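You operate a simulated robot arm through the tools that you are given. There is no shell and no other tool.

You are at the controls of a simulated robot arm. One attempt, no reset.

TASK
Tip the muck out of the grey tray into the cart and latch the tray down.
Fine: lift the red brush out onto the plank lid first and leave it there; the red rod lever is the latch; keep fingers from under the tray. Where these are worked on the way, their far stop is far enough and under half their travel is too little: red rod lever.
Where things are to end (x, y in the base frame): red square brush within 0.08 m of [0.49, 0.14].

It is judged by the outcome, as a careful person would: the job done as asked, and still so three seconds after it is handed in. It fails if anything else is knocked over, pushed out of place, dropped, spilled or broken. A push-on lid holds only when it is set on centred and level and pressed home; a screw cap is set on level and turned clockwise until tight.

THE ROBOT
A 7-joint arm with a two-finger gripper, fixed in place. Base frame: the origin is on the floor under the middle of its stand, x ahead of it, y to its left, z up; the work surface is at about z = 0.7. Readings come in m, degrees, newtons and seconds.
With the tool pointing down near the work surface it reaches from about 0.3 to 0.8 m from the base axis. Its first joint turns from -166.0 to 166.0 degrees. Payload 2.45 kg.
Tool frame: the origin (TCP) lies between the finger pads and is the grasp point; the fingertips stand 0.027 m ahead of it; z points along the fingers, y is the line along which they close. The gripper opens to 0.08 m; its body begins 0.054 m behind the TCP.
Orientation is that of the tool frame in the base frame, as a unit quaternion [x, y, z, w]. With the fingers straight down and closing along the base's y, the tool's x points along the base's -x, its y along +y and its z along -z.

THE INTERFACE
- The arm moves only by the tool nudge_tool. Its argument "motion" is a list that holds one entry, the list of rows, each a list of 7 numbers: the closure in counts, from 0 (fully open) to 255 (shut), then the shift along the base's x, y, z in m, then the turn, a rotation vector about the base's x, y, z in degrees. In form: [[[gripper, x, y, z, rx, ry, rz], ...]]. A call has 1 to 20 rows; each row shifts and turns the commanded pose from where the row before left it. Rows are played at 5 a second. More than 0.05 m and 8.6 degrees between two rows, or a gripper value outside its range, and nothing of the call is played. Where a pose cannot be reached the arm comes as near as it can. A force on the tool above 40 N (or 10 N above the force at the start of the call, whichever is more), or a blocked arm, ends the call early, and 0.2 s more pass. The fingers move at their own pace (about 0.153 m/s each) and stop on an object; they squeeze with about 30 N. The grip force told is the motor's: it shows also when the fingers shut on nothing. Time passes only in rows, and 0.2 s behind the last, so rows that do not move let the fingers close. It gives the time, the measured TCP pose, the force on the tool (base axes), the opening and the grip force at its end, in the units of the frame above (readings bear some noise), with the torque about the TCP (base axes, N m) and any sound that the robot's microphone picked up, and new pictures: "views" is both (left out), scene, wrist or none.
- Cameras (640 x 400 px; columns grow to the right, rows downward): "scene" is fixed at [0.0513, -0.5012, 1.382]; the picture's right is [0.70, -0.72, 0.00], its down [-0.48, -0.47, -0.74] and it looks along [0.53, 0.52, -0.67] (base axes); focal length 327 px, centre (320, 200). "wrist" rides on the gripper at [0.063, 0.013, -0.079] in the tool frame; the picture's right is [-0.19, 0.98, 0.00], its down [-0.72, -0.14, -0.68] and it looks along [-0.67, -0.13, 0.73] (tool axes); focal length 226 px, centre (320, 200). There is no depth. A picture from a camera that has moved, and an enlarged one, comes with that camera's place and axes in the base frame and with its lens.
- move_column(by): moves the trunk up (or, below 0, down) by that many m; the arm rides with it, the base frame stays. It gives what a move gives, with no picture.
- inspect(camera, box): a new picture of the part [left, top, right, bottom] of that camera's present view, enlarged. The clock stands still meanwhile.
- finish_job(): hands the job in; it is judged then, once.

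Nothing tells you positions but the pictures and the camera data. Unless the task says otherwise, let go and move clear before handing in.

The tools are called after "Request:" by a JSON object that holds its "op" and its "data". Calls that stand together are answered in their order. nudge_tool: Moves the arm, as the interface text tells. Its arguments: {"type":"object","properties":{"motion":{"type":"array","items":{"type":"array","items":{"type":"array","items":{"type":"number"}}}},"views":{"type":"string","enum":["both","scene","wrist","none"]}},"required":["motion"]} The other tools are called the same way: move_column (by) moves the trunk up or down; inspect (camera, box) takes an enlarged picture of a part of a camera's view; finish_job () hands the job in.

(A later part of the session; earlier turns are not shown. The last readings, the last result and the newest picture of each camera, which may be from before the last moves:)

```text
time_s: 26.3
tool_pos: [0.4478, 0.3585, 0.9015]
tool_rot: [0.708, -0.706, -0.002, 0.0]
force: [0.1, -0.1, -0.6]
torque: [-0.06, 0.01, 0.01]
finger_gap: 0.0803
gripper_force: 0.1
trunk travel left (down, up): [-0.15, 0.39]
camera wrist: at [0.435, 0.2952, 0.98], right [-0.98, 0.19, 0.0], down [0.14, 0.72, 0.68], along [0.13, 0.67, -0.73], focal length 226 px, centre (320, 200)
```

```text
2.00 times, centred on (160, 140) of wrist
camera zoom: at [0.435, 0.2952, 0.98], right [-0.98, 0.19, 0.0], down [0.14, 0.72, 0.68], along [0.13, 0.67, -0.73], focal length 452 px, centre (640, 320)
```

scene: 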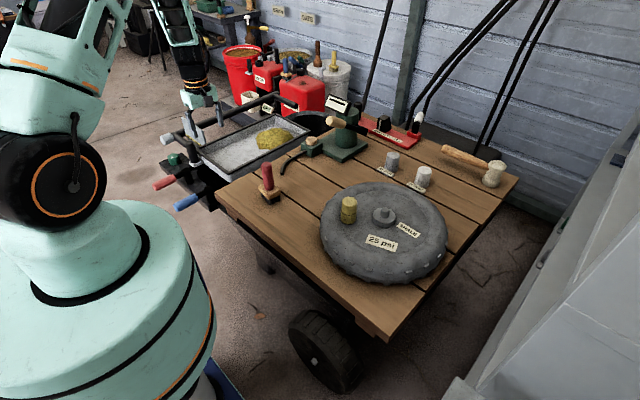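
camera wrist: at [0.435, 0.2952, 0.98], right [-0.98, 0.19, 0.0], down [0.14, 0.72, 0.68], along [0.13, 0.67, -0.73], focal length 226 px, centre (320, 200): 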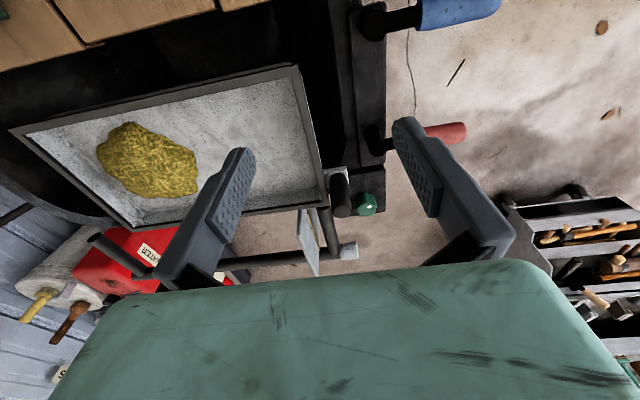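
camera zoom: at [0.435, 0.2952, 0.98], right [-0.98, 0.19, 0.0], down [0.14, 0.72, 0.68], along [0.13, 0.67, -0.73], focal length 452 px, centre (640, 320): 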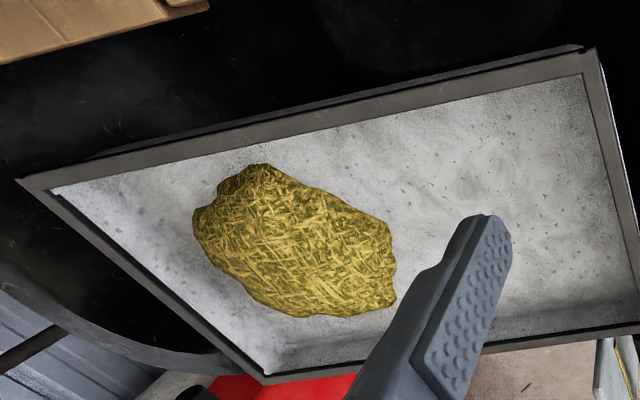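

The brush is upright on the lid. The grip post's top is near (0.450, 0.534, 0.75), and the rail sits lower than the tray, outside it. I'll turn back so the fingers close along y and go above the post.

Request:
{"op": "nudge_tool", "data": {"motion": [[[0, 0, 0.016, 0, 0, 0, -8.2], [0, 0, 0.016, 0, 0, 0, -8.2], [0, 0, 0.016, 0, 0, 0, -8.2], [0, 0, 0.016, 0, 0, 0, -8.2], [0, 0, 0.016, 0, 0, 0, -8.2], [0, 0, 0.016, 0, 0, 0, -8.2], [0, 0, 0.016, 0, 0, 0, -8.2], [0, 0, 0.016, 0, 0, 0, -8.2], [0, 0, 0.016, 0, 0, 0, -8.2], [0, 0, 0.016, 0, 0, 0, -8.2], [0, 0.002, 0.016, -0.03, 0, 0, -8.0], [0, 0, 0, 0, 0, 0, 0]]], "views": "both"}}

```text
time_s: 28.9
tool_pos: [0.449, 0.5366, 0.8708]
tool_rot: [0.001, 1.0, 0.001, 0.001]
force: [0.7, 0.3, 0.1]
torque: [-0.05, 0.03, 0.02]
finger_gap: 0.0798
gripper_force: 0.0
trunk travel left (down, up): [-0.15, 0.39]
camera wrist: at [0.3856, 0.5491, 0.9492], right [0.2, 0.98, 0.0], down [0.72, -0.14, 0.68], along [0.67, -0.13, -0.73], focal length 226 px, centre (320, 200)
```

scene: 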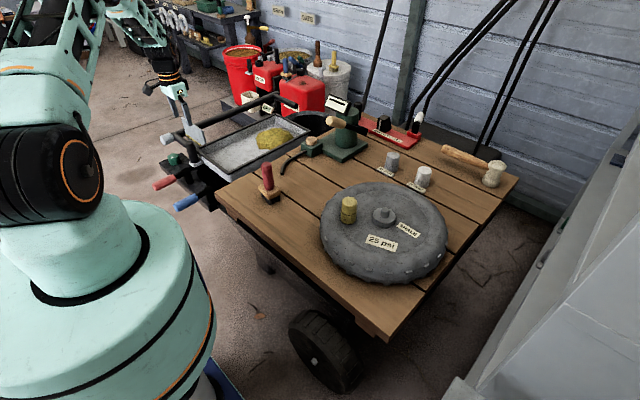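
wrist: 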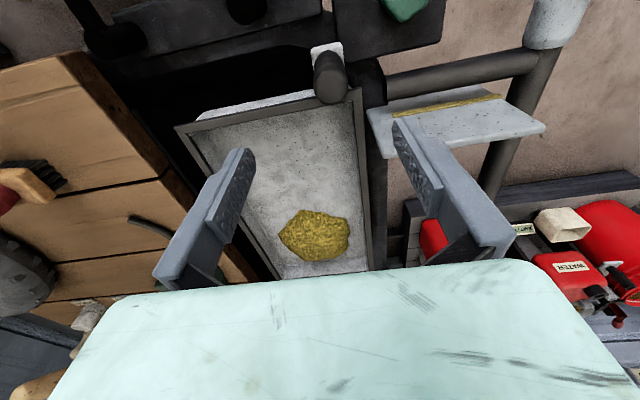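

I'm above the post. I'll shift a few millimetres in y, descend along its sides with the fingertips above the bracket, and check.

Request:
{"op": "nudge_tool", "data": {"motion": [[[0, 0, 0.005, -0.03, 0, 0, 0], [0, 0, 0, -0.03, 0, 0, 0], [0, 0, 0, -0.03, 0, 0, 0], [0, 0, 0, -0.03, 0, 0, 0], [0, 0, 0, -0.022, 0, 0, 0], [0, 0, 0, 0, 0, 0, 0]]], "views": "both"}}

```text
time_s: 30.3
tool_pos: [0.4487, 0.5433, 0.7298]
tool_rot: [0.0, 1.0, 0.002, 0.001]
force: [0.3, 0.3, 0.0]
torque: [0.02, 0.02, 0.02]
finger_gap: 0.0798
gripper_force: 0.0
trunk travel left (down, up): [-0.15, 0.39]
camera wrist: at [0.3858, 0.5549, 0.8076], right [0.19, 0.98, 0.0], down [0.72, -0.14, 0.68], along [0.67, -0.13, -0.73], focal length 226 px, centre (320, 200)
```

scene: 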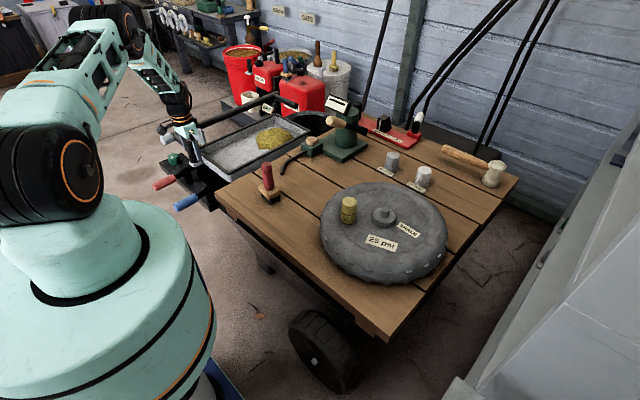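
wrist: 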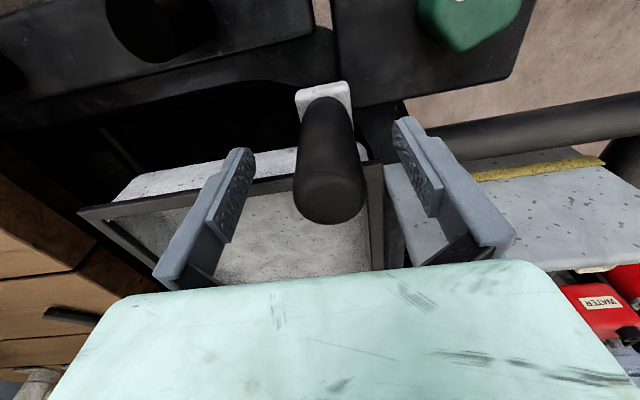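

Request:
{"op": "inspect", "data": {"camera": "wrist", "box": [60, 0, 540, 280]}}

Request:
{"op": "inspect", "data": {"camera": "scene", "box": [145, 100, 265, 210]}}

```text
1.33 times, centred on (300, 140) of wrist
camera zoom: at [0.3858, 0.5549, 0.8076], right [0.19, 0.98, 0.0], down [0.72, -0.14, 0.68], along [0.67, -0.13, -0.73], focal length 301 px, centre (347, 280)
```

zoom: 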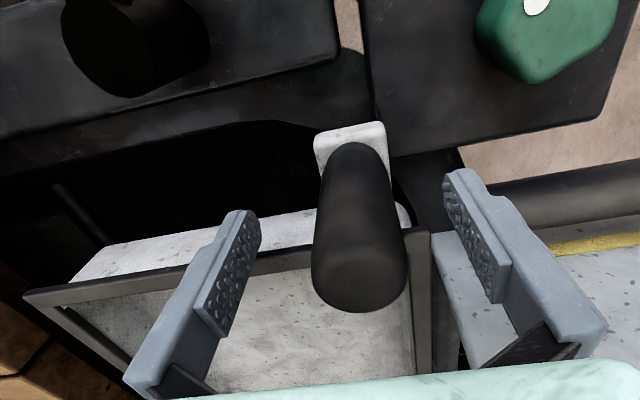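

```text
3.64 times, centred on (205, 155) of scene
camera zoom: at [0.0513, -0.5012, 1.382], right [0.7, -0.72, 0.0], down [-0.48, -0.47, -0.74], along [0.53, 0.52, -0.67], focal length 1189 px, centre (738, 364)
```

zoom: 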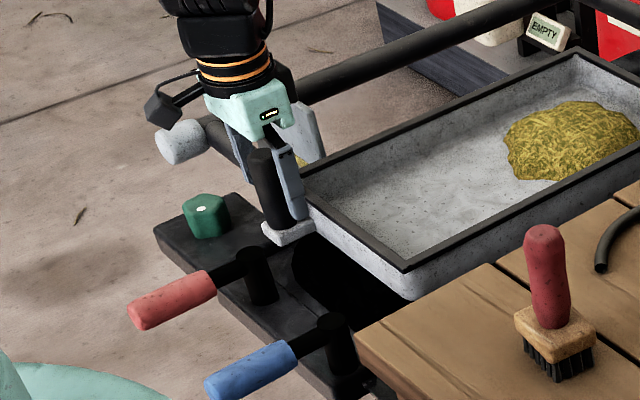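

The post is between the fingers, so I'll close on it and take the readings.

Request:
{"op": "nudge_tool", "data": {"motion": [[[0, 0, 0.003, 0, 0, 0, 0], [255, 0, 0, 0, 0, 0, 0], [255, 0, 0, 0, 0, 0, 0], [255, 0, 0, 0, 0, 0, 0]]], "views": "wrist"}}

```text
time_s: 31.3
tool_pos: [0.4508, 0.5464, 0.7295]
tool_rot: [0.0, 1.0, 0.0, 0.001]
force: [-0.2, 4.0, -3.1]
torque: [0.92, -0.33, 0.12]
finger_gap: 0.0314
gripper_force: 44.8
trunk travel left (down, up): [-0.15, 0.39]
camera wrist: at [0.3857, 0.5588, 0.8078], right [0.19, 0.98, 0.0], down [0.72, -0.14, 0.68], along [0.67, -0.13, -0.73], focal length 226 px, centre (320, 200)
```

wrist: 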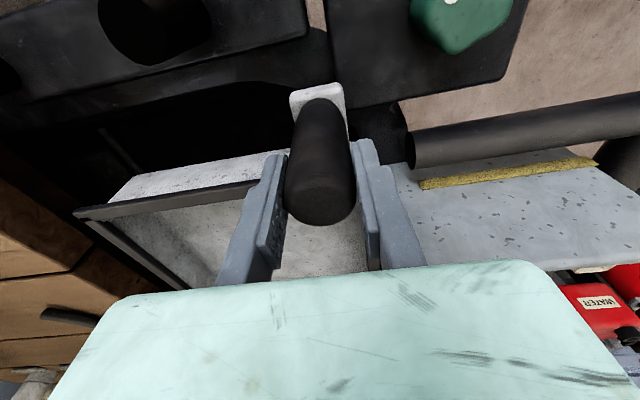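

The post is gripped, at a gap of about 31 mm. I'll try a small lift and watch the force to learn whether the latch is holding and how the tray hinges.

Request:
{"op": "nudge_tool", "data": {"motion": [[[255, 0, 0, 0, 0, 0, 0], [255, 0, 0, 0.003, 0, 0, 0], [255, 0, 0, 0.003, 0, 0, 0], [255, 0, 0, 0, 0, 0, 0]]], "views": "none"}}

Request:
{"op": "nudge_tool", "data": {"motion": [[[255, 0, 0, 0.004, 0, 0, 0], [255, 0, 0, 0, 0, 0, 0]]], "views": "both"}}

```text
time_s: 32.3
tool_pos: [0.4505, 0.5455, 0.7323]
tool_rot: [0.0, 1.0, -0.001, 0.001]
force: [2.7, 13.5, -25.5]
torque: [1.34, -0.06, -0.06]
finger_gap: 0.0315
gripper_force: 45.3
trunk travel left (down, up): [-0.15, 0.39]
```

```text
time_s: 32.9
tool_pos: [0.4501, 0.5457, 0.7376]
tool_rot: [0.0, 1.0, 0.0, 0.0]
force: [-0.5, 10.0, -22.3]
torque: [1.29, 0.29, 0.05]
finger_gap: 0.0314
gripper_force: 44.7
trunk travel left (down, up): [-0.15, 0.39]
camera wrist: at [0.3852, 0.5582, 0.8156], right [0.19, 0.98, 0.0], down [0.72, -0.14, 0.68], along [0.67, -0.13, -0.73], focal length 226 px, centre (320, 200)
```

scene: 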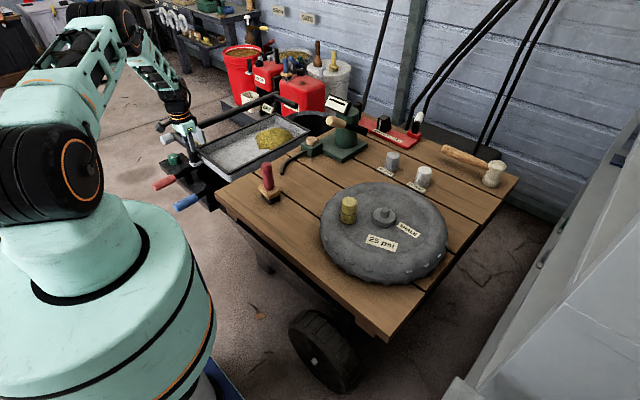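
wrist: 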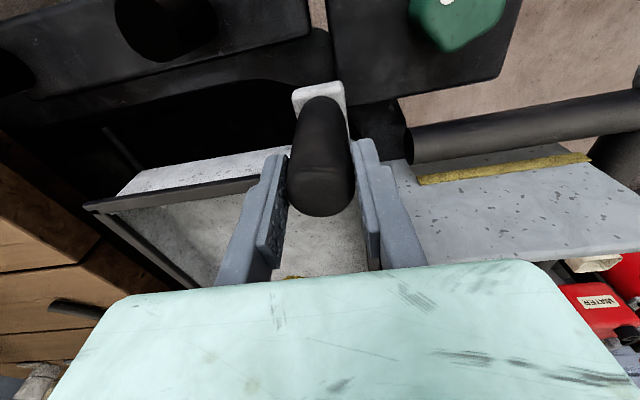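

Request:
{"op": "inspect", "data": {"camera": "scene", "box": [145, 100, 265, 210]}}

Request:
{"op": "inspect", "data": {"camera": "wrist", "box": [60, 0, 540, 280]}}

```text
3.64 times, centred on (205, 155) of scene
camera zoom: at [0.0513, -0.5012, 1.382], right [0.7, -0.72, 0.0], down [-0.48, -0.47, -0.74], along [0.53, 0.52, -0.67], focal length 1189 px, centre (738, 364)
```

zoom: 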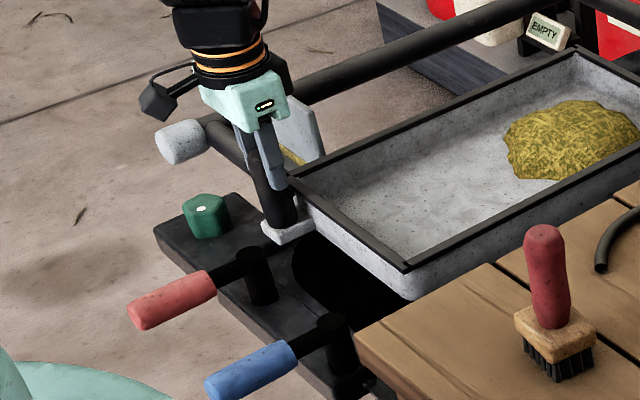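

```text
1.33 times, centred on (300, 140) of wrist
camera zoom: at [0.3852, 0.5582, 0.8156], right [0.19, 0.98, 0.0], down [0.72, -0.14, 0.68], along [0.67, -0.13, -0.73], focal length 301 px, centre (347, 280)
```

zoom: 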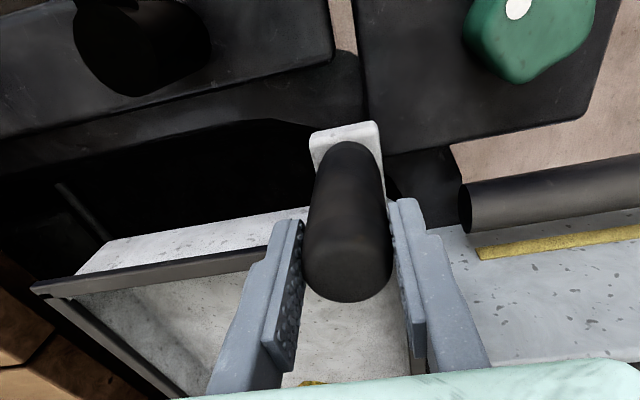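

The tray didn't move: its corners are in the same pixels and the pads only slid a few millimetres up the post. So the tray appears to be latched, and I'll let go of the post, rise and study the red lever.

Request:
{"op": "nudge_tool", "data": {"motion": [[[255, 0, 0, -0.004, 0, 0, 0], [0, 0, 0.002, 0, 0, 0, 0], [0, 0, 0, 0, 0, 0, 0], [0, 0, -0.003, 0.0, 0, 0, 0], [0, 0, 0, 0.03, 0, 0, 0], [0, 0, 0, 0.04, 0, 0, 0], [0, -0.03, -0.01, 0.02, 0, 0, 0], [0, -0.04, -0.015, 0.02, 0, 0, 0], [0, -0.04, -0.015, 0.0, 0, 0, 0], [0, -0.03, -0.015, 0.0, 0, 0, 0], [0, 0, 0, 0, 0, 0, 0]]], "views": "both"}}

```text
time_s: 35.3
tool_pos: [0.3127, 0.4872, 0.842]
tool_rot: [0.002, 1.0, 0.001, 0.0]
force: [0.1, -0.4, -0.2]
torque: [-0.01, 0.01, 0.02]
finger_gap: 0.08
gripper_force: 0.1
trunk travel left (down, up): [-0.15, 0.39]
camera wrist: at [0.2478, 0.4989, 0.9211], right [0.2, 0.98, 0.0], down [0.72, -0.14, 0.68], along [0.67, -0.13, -0.73], focal length 226 px, centre (320, 200)
```

scene: 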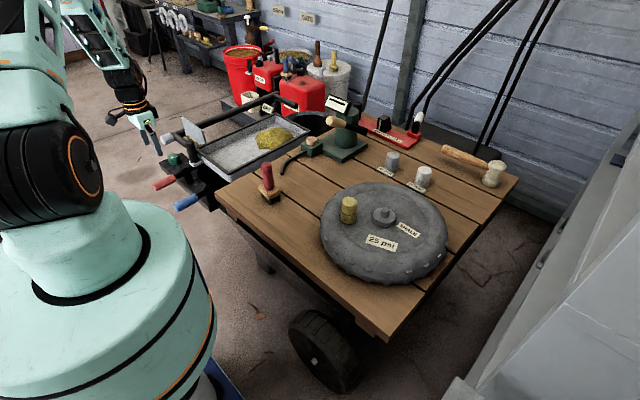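
wrist: 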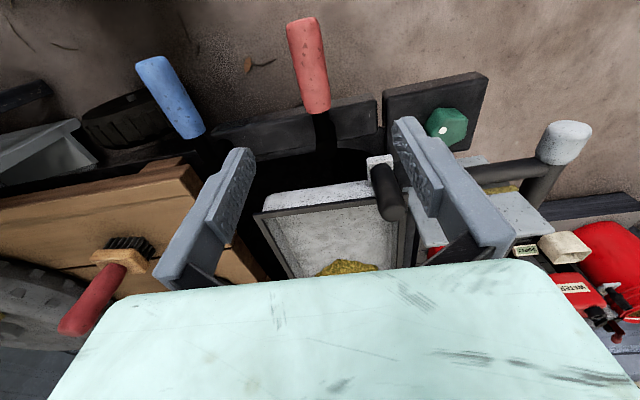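

Request:
{"op": "inspect", "data": {"camera": "wrist", "box": [120, 0, 500, 220]}}

Request:
{"op": "inspect", "data": {"camera": "scene", "box": [140, 130, 230, 215]}}

```text
1.68 times, centred on (310, 110) of wrist
camera zoom: at [0.2478, 0.4989, 0.9211], right [0.2, 0.98, 0.0], down [0.72, -0.14, 0.68], along [0.67, -0.13, -0.73], focal length 381 px, centre (337, 352)
```

zoom: 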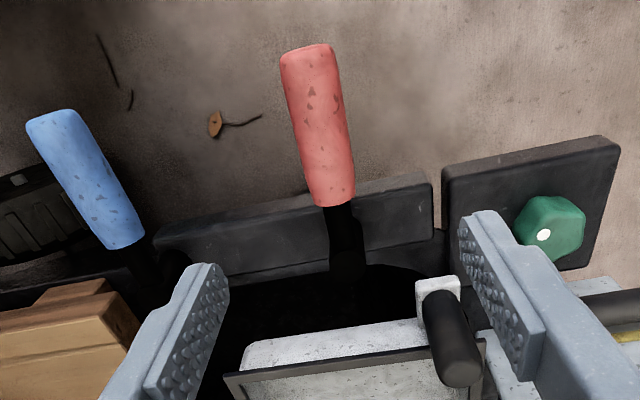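

```text
4.71 times, centred on (185, 172) of scene
camera zoom: at [0.0513, -0.5012, 1.382], right [0.7, -0.72, 0.0], down [-0.48, -0.47, -0.74], along [0.53, 0.52, -0.67], focal length 1539 px, centre (955, 329)
```

zoom: 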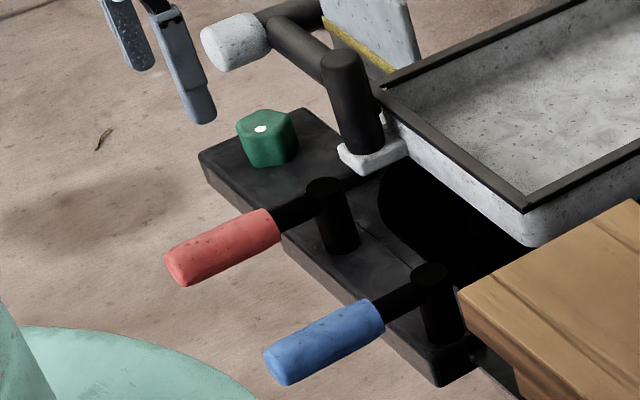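

The red grip runs from about (0.265, 0.475) to (0.335, 0.48) at z about 0.69, with nothing beneath it. I'll straddle its outer part from above and grip it there.

Request:
{"op": "nudge_tool", "data": {"motion": [[[0, -0.022, -0.008, 0, 0, 0, 0], [0, 0, 0, -0.03, 0, 0, 0], [0, 0, 0, -0.03, 0, 0, 0], [0, 0, 0, 0, 0, 0, 0]]], "views": "both"}}

```text
time_s: 36.3
tool_pos: [0.2876, 0.4823, 0.7823]
tool_rot: [0.0, 1.0, 0.001, 0.001]
force: [0.1, -0.1, 0.3]
torque: [0.0, -0.06, -0.04]
finger_gap: 0.0801
gripper_force: 0.1
trunk travel left (down, up): [-0.15, 0.39]
camera wrist: at [0.2232, 0.4942, 0.8618], right [0.19, 0.98, 0.0], down [0.72, -0.14, 0.68], along [0.67, -0.13, -0.73], focal length 226 px, centre (320, 200)
```

scene: 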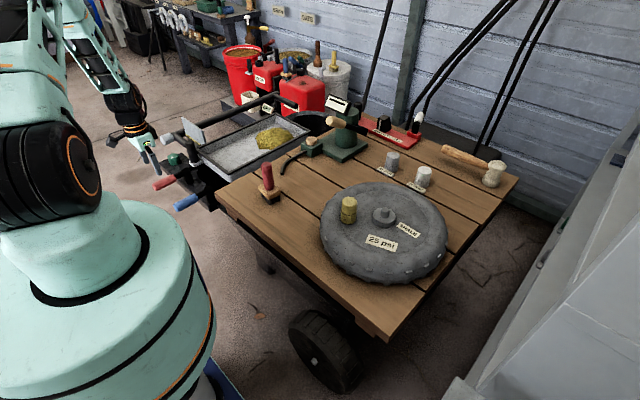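
wrist: 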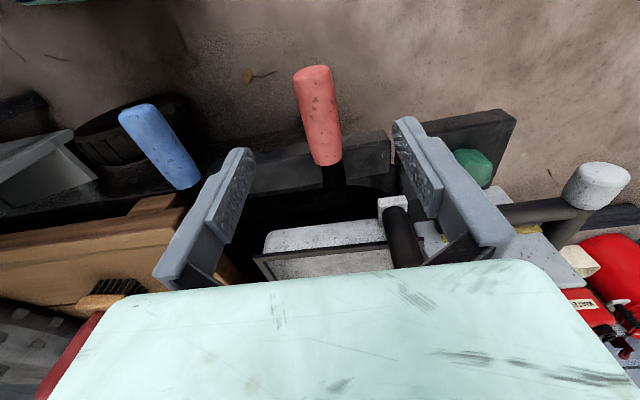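

Request:
{"op": "nudge_tool", "data": {"motion": [[[0, 0, 0, -0.03, 0, 0, 0], [0, 0, 0, -0.03, 0, 0, 0], [0, 0, 0, -0.028, 0, 0, 0], [0, 0, 0, 0, 0, 0, 0]]], "views": "both"}}

Request:
{"op": "inspect", "data": {"camera": "scene", "box": [130, 120, 230, 215]}}

```text
time_s: 37.3
tool_pos: [0.2878, 0.4791, 0.6945]
tool_rot: [0.0, 1.0, 0.001, 0.001]
force: [0.6, 0.6, -0.6]
torque: [-0.01, 0.03, 0.01]
finger_gap: 0.0802
gripper_force: 0.1
trunk travel left (down, up): [-0.15, 0.39]
camera wrist: at [0.2237, 0.491, 0.774], right [0.19, 0.98, 0.0], down [0.72, -0.14, 0.68], along [0.67, -0.13, -0.73], focal length 226 px, centre (320, 200)
```

scene: 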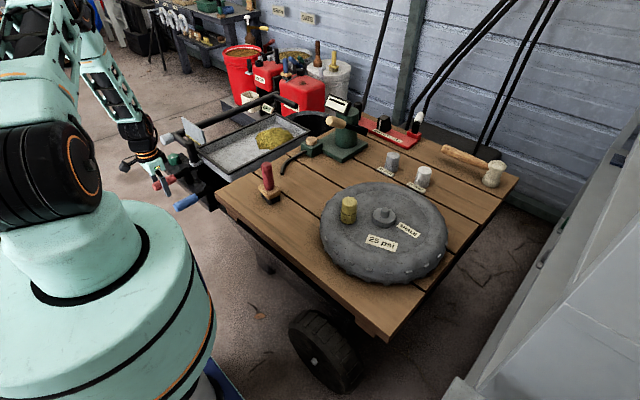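
wrist: 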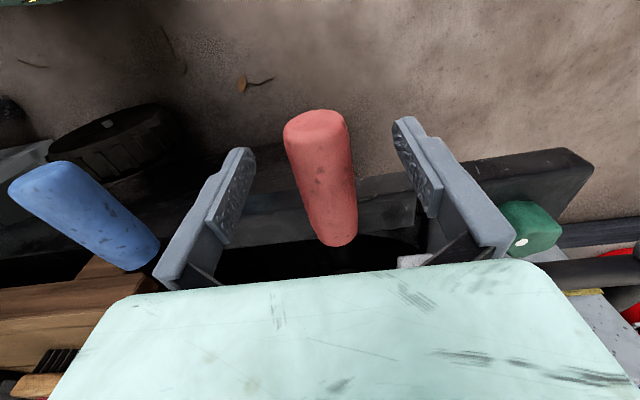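

```text
4.21 times, centred on (180, 168) of scene
camera zoom: at [0.0513, -0.5012, 1.382], right [0.7, -0.72, 0.0], down [-0.48, -0.47, -0.74], along [0.53, 0.52, -0.67], focal length 1377 px, centre (910, 337)
```

zoom: 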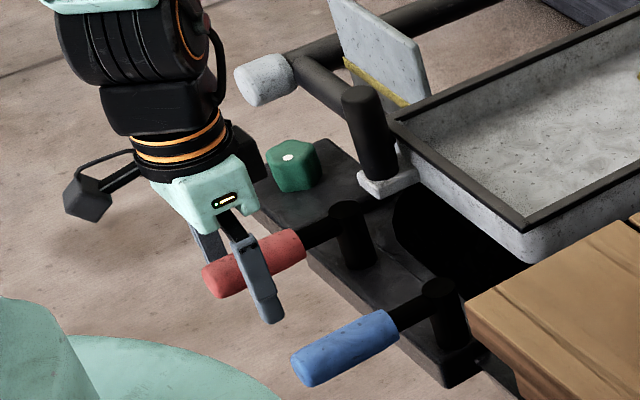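

The fingers straddle the red grip. I'll close them and then test which way the lever gives.

Request:
{"op": "nudge_tool", "data": {"motion": [[[255, 0, 0, 0, 0, 0, 0], [255, 0, 0, 0, 0, 0, 0], [255, 0, 0, 0, 0, 0, 0]]], "views": "wrist"}}

```text
time_s: 38.1
tool_pos: [0.2885, 0.4799, 0.6962]
tool_rot: [0.0, 1.0, 0.0, 0.001]
force: [2.2, 9.3, -5.2]
torque: [0.18, 0.11, 0.7]
finger_gap: 0.029
gripper_force: 45.0
trunk travel left (down, up): [-0.15, 0.39]
camera wrist: at [0.2236, 0.4918, 0.7741], right [0.19, 0.98, 0.0], down [0.72, -0.14, 0.68], along [0.67, -0.13, -0.73], focal length 226 px, centre (320, 200)
```

wrist: 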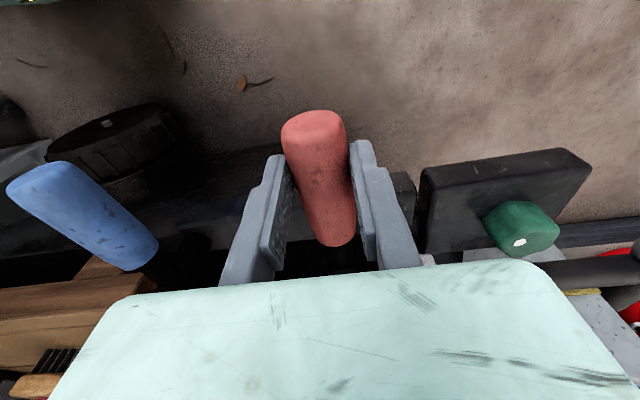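

Request:
{"op": "nudge_tool", "data": {"motion": [[[255, 0, 0.003, 0, 0, 0, 0], [255, 0, 0, 0, 0, 0, 0]]], "views": "none"}}

Request:
{"op": "nudge_tool", "data": {"motion": [[[255, 0, 0.003, 0, 0, 0, 0], [255, 0, 0, 0, 0, 0, 0]]], "views": "none"}}

```text
time_s: 38.7
tool_pos: [0.2879, 0.4798, 0.6961]
tool_rot: [0.002, 1.0, -0.001, 0.001]
force: [-0.1, -8.9, -0.8]
torque: [-0.25, -0.16, -0.86]
finger_gap: 0.029
gripper_force: 45.8
trunk travel left (down, up): [-0.15, 0.39]
```

```text
time_s: 39.3
tool_pos: [0.2874, 0.4845, 0.6963]
tool_rot: [0.001, 1.0, 0.0, 0.001]
force: [-2.7, -13.1, -3.5]
torque: [-0.21, 0.47, -1.16]
finger_gap: 0.0299
gripper_force: 45.2
trunk travel left (down, up): [-0.15, 0.39]
```

Request:
{"op": "nudge_tool", "data": {"motion": [[[255, 0, 0.004, 0, 0, 0, 0], [255, 0, 0, 0, 0, 0, 0]]], "views": "both"}}

Request:
{"op": "inspect", "data": {"camera": "scene", "box": [130, 120, 230, 215]}}

```text
time_s: 39.9
tool_pos: [0.2871, 0.4894, 0.6966]
tool_rot: [-0.001, 1.0, 0.0, 0.0]
force: [-4.8, -13.8, 3.1]
torque: [-0.25, 0.35, -1.28]
finger_gap: 0.031
gripper_force: 44.8
trunk travel left (down, up): [-0.15, 0.39]
camera wrist: at [0.2228, 0.5019, 0.7748], right [0.19, 0.98, 0.0], down [0.72, -0.14, 0.68], along [0.67, -0.13, -0.73], focal length 226 px, centre (320, 200)
```

scene: 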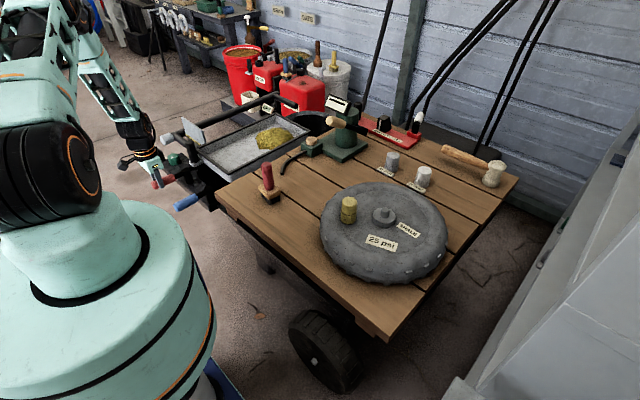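
wrist: 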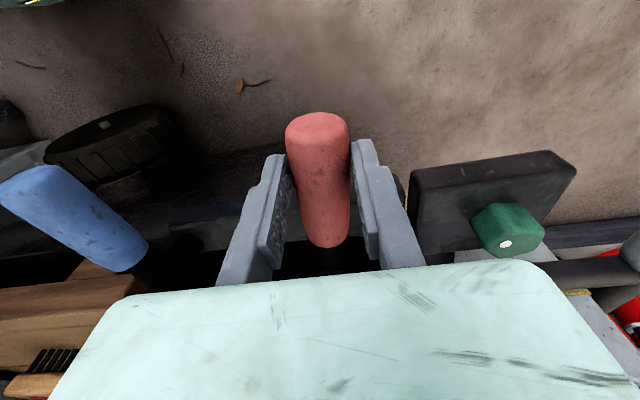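

```text
4.21 times, centred on (180, 168) of scene
camera zoom: at [0.0513, -0.5012, 1.382], right [0.7, -0.72, 0.0], down [-0.48, -0.47, -0.74], along [0.53, 0.52, -0.67], focal length 1377 px, centre (910, 337)
```

zoom: 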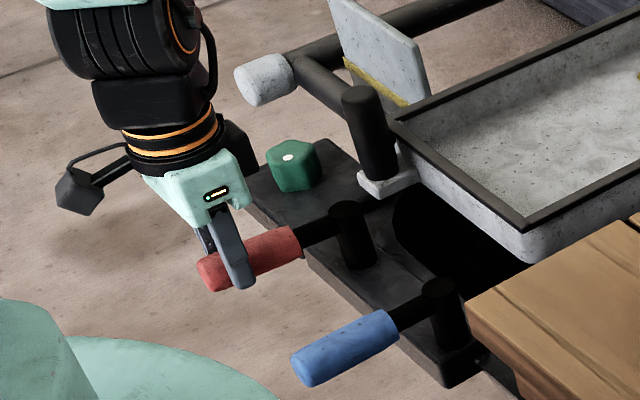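

The lever swings level toward +y with about 14 N of drag and turns about its upright pivot. I'll follow the arc, turning the tool with the rod.

Request:
{"op": "nudge_tool", "data": {"motion": [[[255, 0, 0, 0, 0, 0, -5], [255, 0.00105, 0.008, 0, 0, 0, -5], [255, 0.00175, 0.0079, 0, 0, 0, -5], [255, 0.0024, 0.0077, 0, 0, 0, -5], [255, 0, 0, 0, 0, 0, 0]]], "views": "both"}}

```text
time_s: 41.1
tool_pos: [0.2929, 0.5126, 0.6957]
tool_rot: [0.176, 0.984, 0.001, 0.002]
force: [6.0, -7.3, -2.8]
torque: [-0.31, -0.57, -0.53]
finger_gap: 0.0291
gripper_force: 45.3
trunk travel left (down, up): [-0.15, 0.39]
camera wrist: at [0.2373, 0.5466, 0.7742], right [0.52, 0.85, 0.0], down [0.62, -0.38, 0.68], along [0.58, -0.35, -0.73], focal length 226 px, centre (320, 200)
```

scene: 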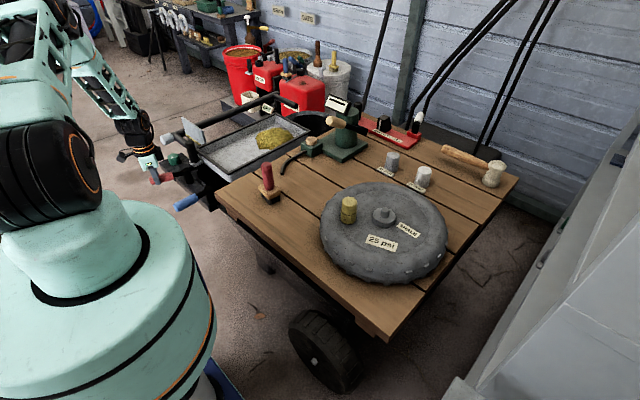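
wrist: 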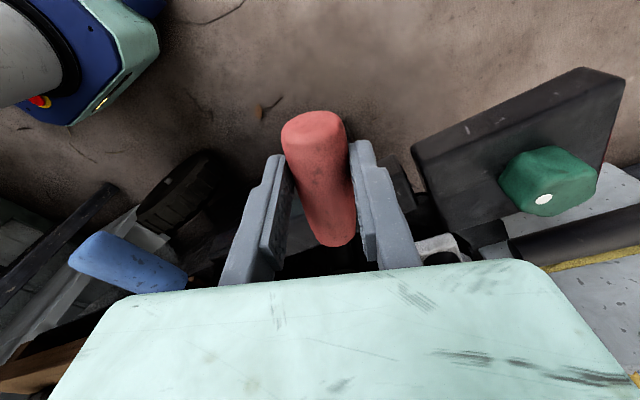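

Request:
{"op": "nudge_tool", "data": {"motion": [[[255, 0.0031, 0.0075, 0, 0, 0, -5], [255, 0.0037, 0.0072, 0, 0, 0, -5], [255, 0.0043, 0.0068, 0, 0, 0, -5], [255, 0.0049, 0.0064, 0, 0, 0, -5], [255, 0, 0, 0, 0, 0, 0]]], "views": "both"}}

Request:
{"op": "inspect", "data": {"camera": "scene", "box": [130, 120, 230, 215]}}

```text
time_s: 42.3
tool_pos: [0.3092, 0.541, 0.6952]
tool_rot: [0.342, 0.94, 0.001, 0.002]
force: [5.4, 11.1, -7.6]
torque: [0.3, -0.04, 1.05]
finger_gap: 0.0291
gripper_force: 44.9
trunk travel left (down, up): [-0.15, 0.39]
camera wrist: at [0.2678, 0.5921, 0.7744], right [0.78, 0.63, 0.0], down [0.46, -0.57, 0.68], along [0.43, -0.53, -0.73], focal length 226 px, centre (320, 200)
```

scene: 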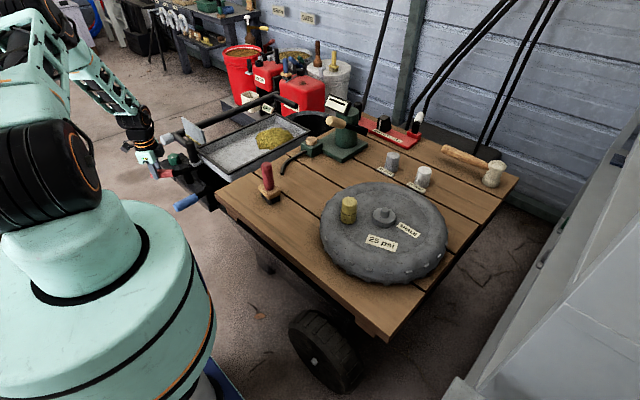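
wrist: 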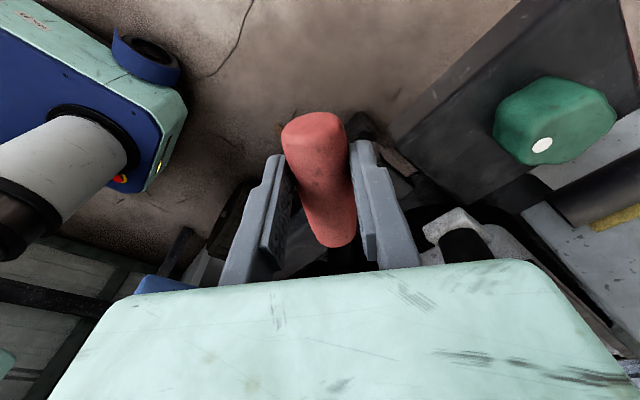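

```text
4.21 times, centred on (180, 168) of scene
camera zoom: at [0.0513, -0.5012, 1.382], right [0.7, -0.72, 0.0], down [-0.48, -0.47, -0.74], along [0.53, 0.52, -0.67], focal length 1377 px, centre (910, 337)
```

zoom: 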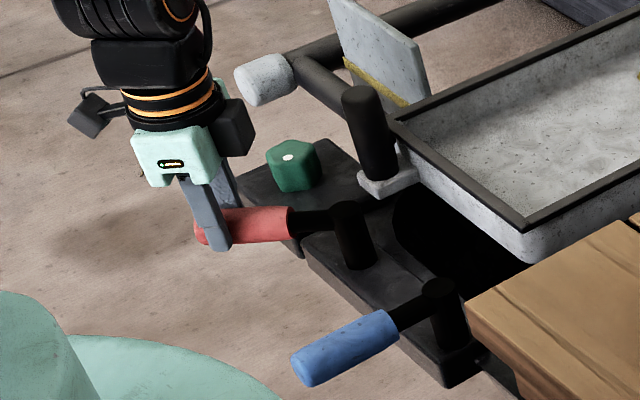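

Request:
{"op": "nudge_tool", "data": {"motion": [[[255, 0.0055, 0.006, 0, 0, 0, -5], [255, 0.006, 0.0055, 0, 0, 0, -5], [255, 0, 0, 0, 0, 0, 0]]], "views": "none"}}

Request:
{"op": "nudge_tool", "data": {"motion": [[[255, 0.0064, 0.0049, 0, 0, 0, -5], [255, 0.0068, 0.0043, 0, 0, 0, -5], [255, 0, 0, 0, 0, 0, 0]]], "views": "both"}}

Request:
{"op": "inspect", "data": {"camera": "scene", "box": [130, 120, 230, 215]}}

```text
time_s: 43.1
tool_pos: [0.3198, 0.5525, 0.6957]
tool_rot: [0.423, 0.906, -0.001, 0.002]
force: [-0.8, 15.3, -3.4]
torque: [0.31, 0.06, 0.86]
finger_gap: 0.0294
gripper_force: 45.1
trunk travel left (down, up): [-0.15, 0.39]
```

```text
time_s: 43.6
tool_pos: [0.3249, 0.5545, 0.6959]
tool_rot: [0.479, 0.878, -0.01, -0.001]
force: [-13.0, -13.9, 23.1]
torque: [-0.59, 0.26, 1.12]
finger_gap: 0.0311
gripper_force: 45.0
trunk travel left (down, up): [-0.15, 0.39]
stopped in row 2: the force on the tool passed its limit at 47 N (the readings are from after the stop); the commanded pose is now the measured one
camera wrist: at [0.2996, 0.6154, 0.774], right [0.93, 0.37, -0.02], down [0.28, -0.67, 0.69], along [0.24, -0.65, -0.72], focal length 226 px, centre (320, 200)
```

scene: 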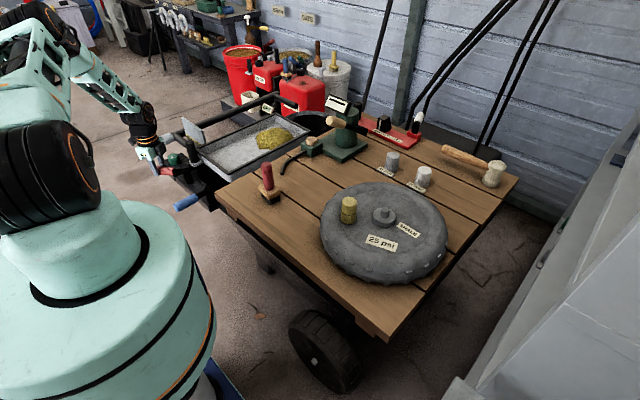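
wrist: 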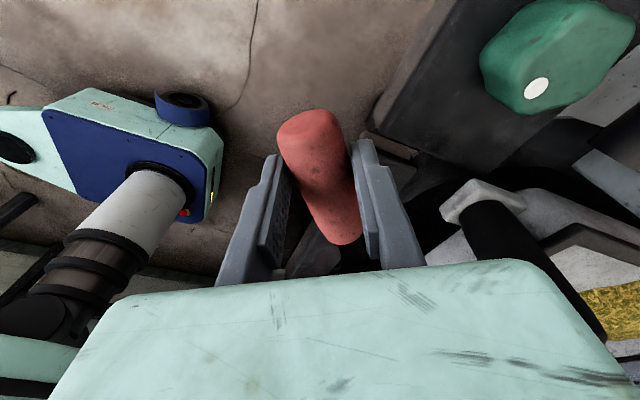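

```text
4.21 times, centred on (180, 168) of scene
camera zoom: at [0.0513, -0.5012, 1.382], right [0.7, -0.72, 0.0], down [-0.48, -0.47, -0.74], along [0.53, 0.52, -0.67], focal length 1377 px, centre (910, 337)
```

zoom: 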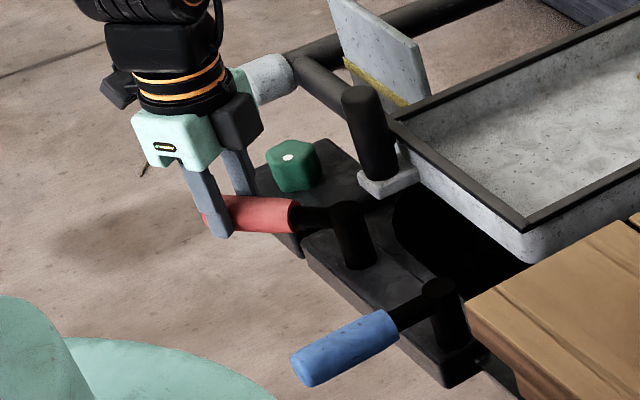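

The lever met a stop after about 50° and is now swung out toward +y. I'll open the fingers, rise, and see whether the tray comes free.

Request:
{"op": "nudge_tool", "data": {"motion": [[[255, -0.001, -0.001, 0, 0, 0, 3], [0, 0, 0, 0, 0, 0, 0], [0, 0, 0, 0, 0, 0, 0], [0, 0, 0, 0.03, 0, 0, 0], [0, 0, 0, 0.04, 0, 0, 0], [0, 0, 0, 0.04, 0, 0, 0], [0, 0, 0, 0.02, 0, 0, 0], [0, 0, 0, 0.0, 0, 0, 0]]], "views": "both"}}

Request:
{"op": "inspect", "data": {"camera": "scene", "box": [130, 120, 230, 215]}}

```text
time_s: 45.4
tool_pos: [0.3255, 0.5563, 0.8252]
tool_rot: [0.457, 0.889, -0.008, 0.0]
force: [0.4, 0.3, 0.3]
torque: [0.01, 0.0, 0.04]
finger_gap: 0.08
gripper_force: 0.1
trunk travel left (down, up): [-0.15, 0.39]
camera wrist: at [0.2993, 0.6159, 0.9023], right [0.91, 0.41, -0.01], down [0.31, -0.66, 0.69], along [0.28, -0.63, -0.72], focal length 226 px, centre (320, 200)
```

scene: 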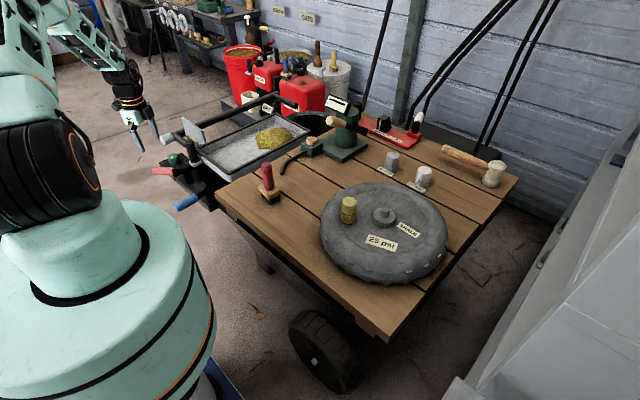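
wrist: 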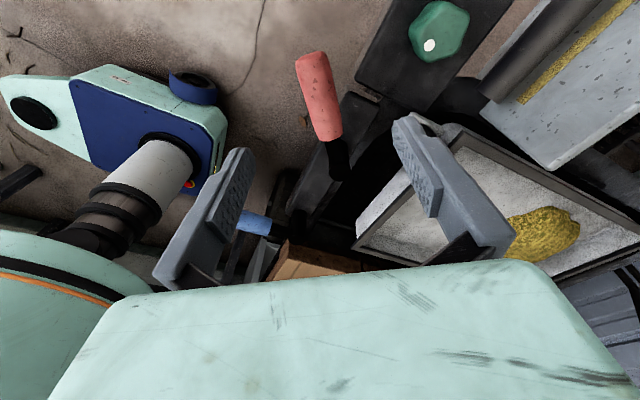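

```text
4.21 times, centred on (180, 168) of scene
camera zoom: at [0.0513, -0.5012, 1.382], right [0.7, -0.72, 0.0], down [-0.48, -0.47, -0.74], along [0.53, 0.52, -0.67], focal length 1377 px, centre (910, 337)
```

zoom: 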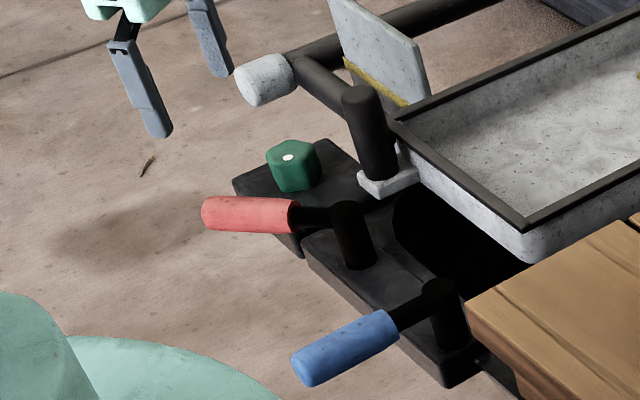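

The lever rests at its swung-out stop. I'll turn the tool back so the fingers close along y and return to above the tray post.

Request:
{"op": "nudge_tool", "data": {"motion": [[[0, 0.015, -0.001, 0.01, 0.8, -0.4, 7.7], [0, 0.018, -0.001, 0.01, 0, 0, 7.8], [0, 0.018, -0.001, 0.01, 0, 0, 7.8], [0, 0.018, -0.001, 0, 0, 0, 7.8], [0, 0.018, -0.002, 0, 0, 0, 7.8], [0, 0.018, -0.002, 0, 0, 0, 7.8], [0, 0.0195, -0.001, 0, 0, 0, 7.8], [0, 0, 0, 0, 0, 0, 0]]], "views": "wrist"}}

```text
time_s: 47.2
tool_pos: [0.4503, 0.5482, 0.8547]
tool_rot: [-0.002, 1.0, -0.001, 0.0]
force: [-0.2, 0.8, -0.7]
torque: [-0.03, 0.01, -0.01]
finger_gap: 0.0799
gripper_force: 0.1
trunk travel left (down, up): [-0.15, 0.39]
camera wrist: at [0.3864, 0.5591, 0.9321], right [0.19, 0.98, 0.0], down [0.72, -0.14, 0.68], along [0.67, -0.13, -0.73], focal length 226 px, centre (320, 200)
```

wrist: 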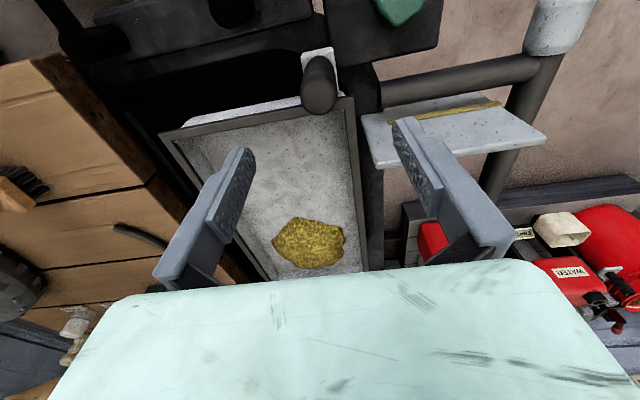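

Request:
{"op": "nudge_tool", "data": {"motion": [[[0, 0, 0, -0.03, 0, 0, 0], [0, 0, 0, -0.03, 0, 0, 0], [0, 0, 0, -0.03, 0, 0, 0], [0, 0, 0, -0.03, 0, 0, 0], [0, 0, 0, -0.015, 0, 0, 0], [0, 0, 0, 0, 0, 0, 0], [255, 0, 0, 0, 0, 0, 0], [255, 0, 0, 0, 0, 0, 0], [255, 0, 0, 0, 0, 0, 0]]], "views": "wrist"}}

```text
time_s: 49.2
tool_pos: [0.4514, 0.5469, 0.7146]
tool_rot: [-0.001, 1.0, -0.001, 0.0]
force: [-1.0, -2.9, -16.0]
torque: [2.15, -0.97, -0.18]
finger_gap: 0.0318
gripper_force: 45.2
trunk travel left (down, up): [-0.15, 0.39]
camera wrist: at [0.3876, 0.5588, 0.7942], right [0.19, 0.98, 0.0], down [0.72, -0.14, 0.68], along [0.67, -0.13, -0.73], focal length 226 px, centre (320, 200)
```

wrist: 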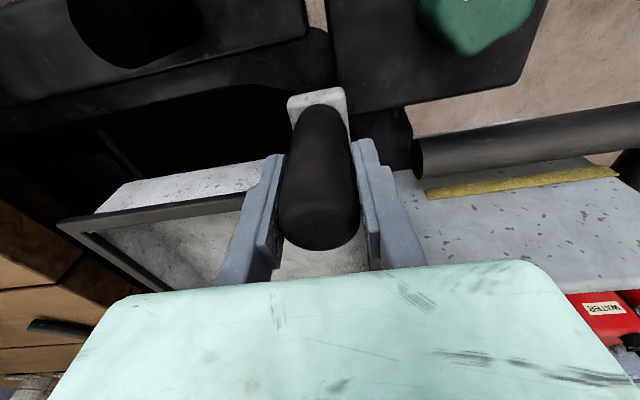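

Request:
{"op": "nudge_tool", "data": {"motion": [[[255, 0, 0, 0.005, 0, 0, 0], [255, 0, 0, 0, 0, 0, 0]]], "views": "none"}}

Request:
{"op": "nudge_tool", "data": {"motion": [[[255, 0, 0, 0.005, 0, 0, 0], [255, 0, 0, 0, 0, 0, 0]]], "views": "both"}}

Request:
{"op": "inspect", "data": {"camera": "scene", "box": [145, 100, 265, 210]}}

```text
time_s: 49.8
tool_pos: [0.4515, 0.5439, 0.7219]
tool_rot: [0.0, 1.0, -0.003, -0.001]
force: [2.2, -15.9, -24.6]
torque: [2.06, -0.29, -0.03]
finger_gap: 0.0329
gripper_force: 45.4
trunk travel left (down, up): [-0.15, 0.39]
```

```text
time_s: 50.4
tool_pos: [0.451, 0.5428, 0.7272]
tool_rot: [0.001, 1.0, -0.002, -0.001]
force: [2.6, -23.6, -23.5]
torque: [1.82, 0.05, 0.06]
finger_gap: 0.0334
gripper_force: 45.1
trunk travel left (down, up): [-0.15, 0.39]
camera wrist: at [0.3873, 0.5561, 0.8064], right [0.19, 0.98, 0.0], down [0.72, -0.14, 0.68], along [0.67, -0.13, -0.73], focal length 226 px, centre (320, 200)
```

scene: 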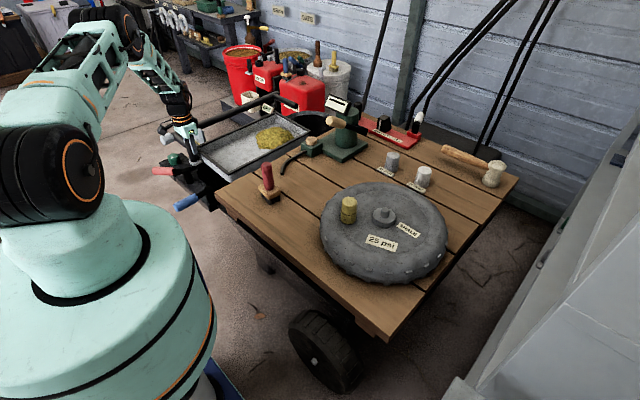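
wrist: 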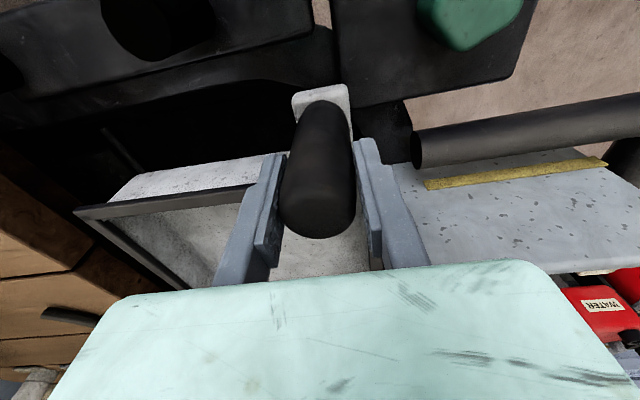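

```text
3.64 times, centred on (205, 155) of scene
camera zoom: at [0.0513, -0.5012, 1.382], right [0.7, -0.72, 0.0], down [-0.48, -0.47, -0.74], along [0.53, 0.52, -0.67], focal length 1189 px, centre (738, 364)
```

zoom: 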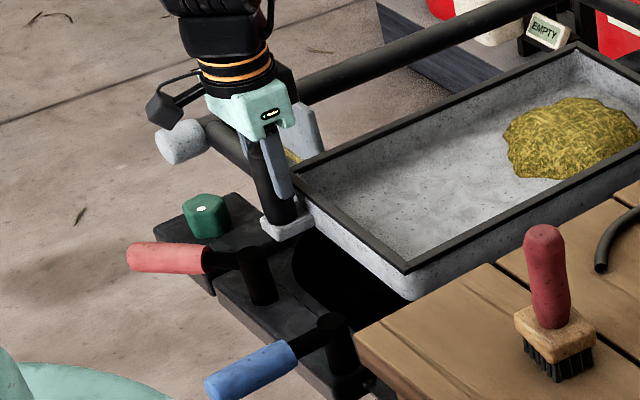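

The lift worked this time. The tray's far and left edges rose while the lid-side edge stayed put, so the hinge runs along the lid-side edge (y about 0.37). I'll set the tray back down, let go, and regrip with the fingers closing along x so the post can pivot between the pads.

Request:
{"op": "nudge_tool", "data": {"motion": [[[255, 0, 0.001, -0.004, 0, 0, 0], [255, 0, 0.001, -0.004, 0, 0, 0], [255, 0, 0.0, -0.004, 0, 0, 0], [255, 0, 0, 0, 0, 0, 0]]], "views": "none"}}

```text
time_s: 51.4
tool_pos: [0.451, 0.5465, 0.7198]
tool_rot: [0.0, 1.0, 0.002, 0.002]
force: [8.6, -18.2, 27.5]
torque: [-2.38, 1.07, -0.11]
finger_gap: 0.0316
gripper_force: 45.2
trunk travel left (down, up): [-0.15, 0.39]
```

Request:
{"op": "nudge_tool", "data": {"motion": [[[255, 0, 0, 0.003, 0, 0, 0], [0, 0, 0, 0.0, 0, 0, 0], [0, 0, 0, 0, 0, 0, 0], [0, 0, 0, 0.03, 0, 0, 0], [0, 0, 0, 0.04, 0, 0, 0], [0, 0, 0, 0.04, 0, 0, 0], [0, 0, 0, 0.03, 0, 0, 0], [0, 0, 0, 0, 0, 0, 0]]], "views": "both"}}

Request:
{"op": "inspect", "data": {"camera": "scene", "box": [145, 80, 325, 210]}}

```text
time_s: 53.2
tool_pos: [0.4474, 0.5506, 0.861]
tool_rot: [-0.001, 1.0, 0.0, 0.0]
force: [0.2, 0.1, 0.3]
torque: [-0.03, -0.01, 0.01]
finger_gap: 0.0798
gripper_force: 0.1
trunk travel left (down, up): [-0.15, 0.39]
camera wrist: at [0.3829, 0.5629, 0.9402], right [0.19, 0.98, 0.0], down [0.72, -0.14, 0.68], along [0.67, -0.13, -0.73], focal length 226 px, centre (320, 200)
```

scene: 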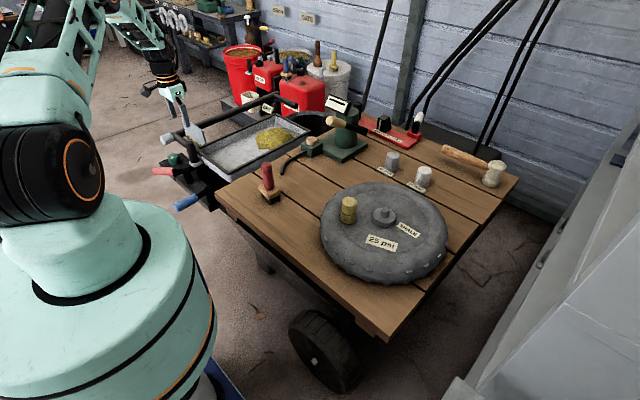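
wrist: 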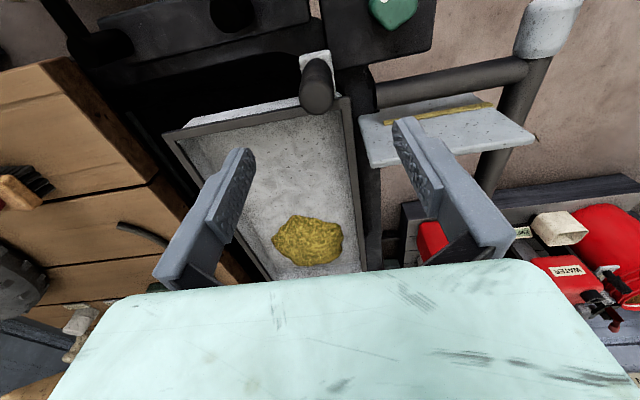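

```text
3.08 times, centred on (235, 145) of scene
camera zoom: at [0.0513, -0.5012, 1.382], right [0.7, -0.72, 0.0], down [-0.48, -0.47, -0.74], along [0.53, 0.52, -0.67], focal length 1006 px, centre (582, 369)
```

zoom: 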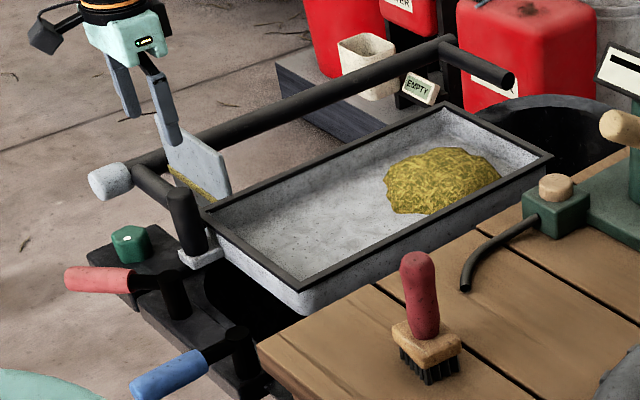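

The tray sits level again. I'll turn the tool 90° above the post so the fingers close along x.

Request:
{"op": "nudge_tool", "data": {"motion": [[[0, 0, 0, 0, 0, 0, 8.2], [0, 0, 0, 0, 0, 0, 8.2], [0, 0, 0, 0, 0, 0, 8.2], [0, 0, 0, 0, 0, 0, 8.2], [0, 0, 0, 0, 0, 0, 8.2], [0, 0, 0, 0, 0, 0, 8.2], [0, 0, 0, 0, 0, 0, 8.2], [0, 0, 0, 0, 0, 0, 8.2], [0, 0, 0, 0, 0, 0, 8.2], [0, 0, 0, 0, 0, 0, 8.2], [0, 0, -0.002, 0, 0, 0, 8.0], [0, 0, 0, 0, 0, 0, 0]]], "views": "both"}}

```text
time_s: 55.8
tool_pos: [0.4503, 0.546, 0.8596]
tool_rot: [0.709, -0.706, -0.001, -0.001]
force: [-0.6, 1.2, -0.3]
torque: [0.01, 0.04, 0.01]
finger_gap: 0.0798
gripper_force: 0.0
trunk travel left (down, up): [-0.15, 0.39]
camera wrist: at [0.4367, 0.4819, 0.9387], right [-0.98, 0.19, 0.0], down [0.14, 0.72, 0.68], along [0.13, 0.67, -0.73], focal length 226 px, centre (320, 200)
```

scene: 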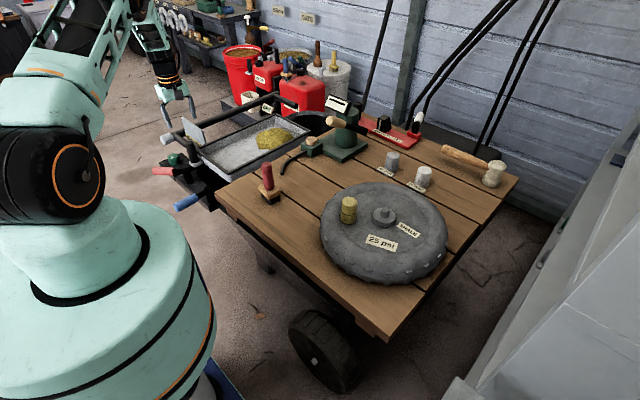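
wrist: 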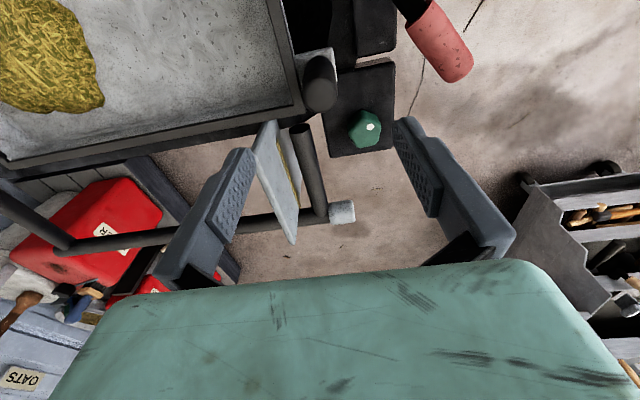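

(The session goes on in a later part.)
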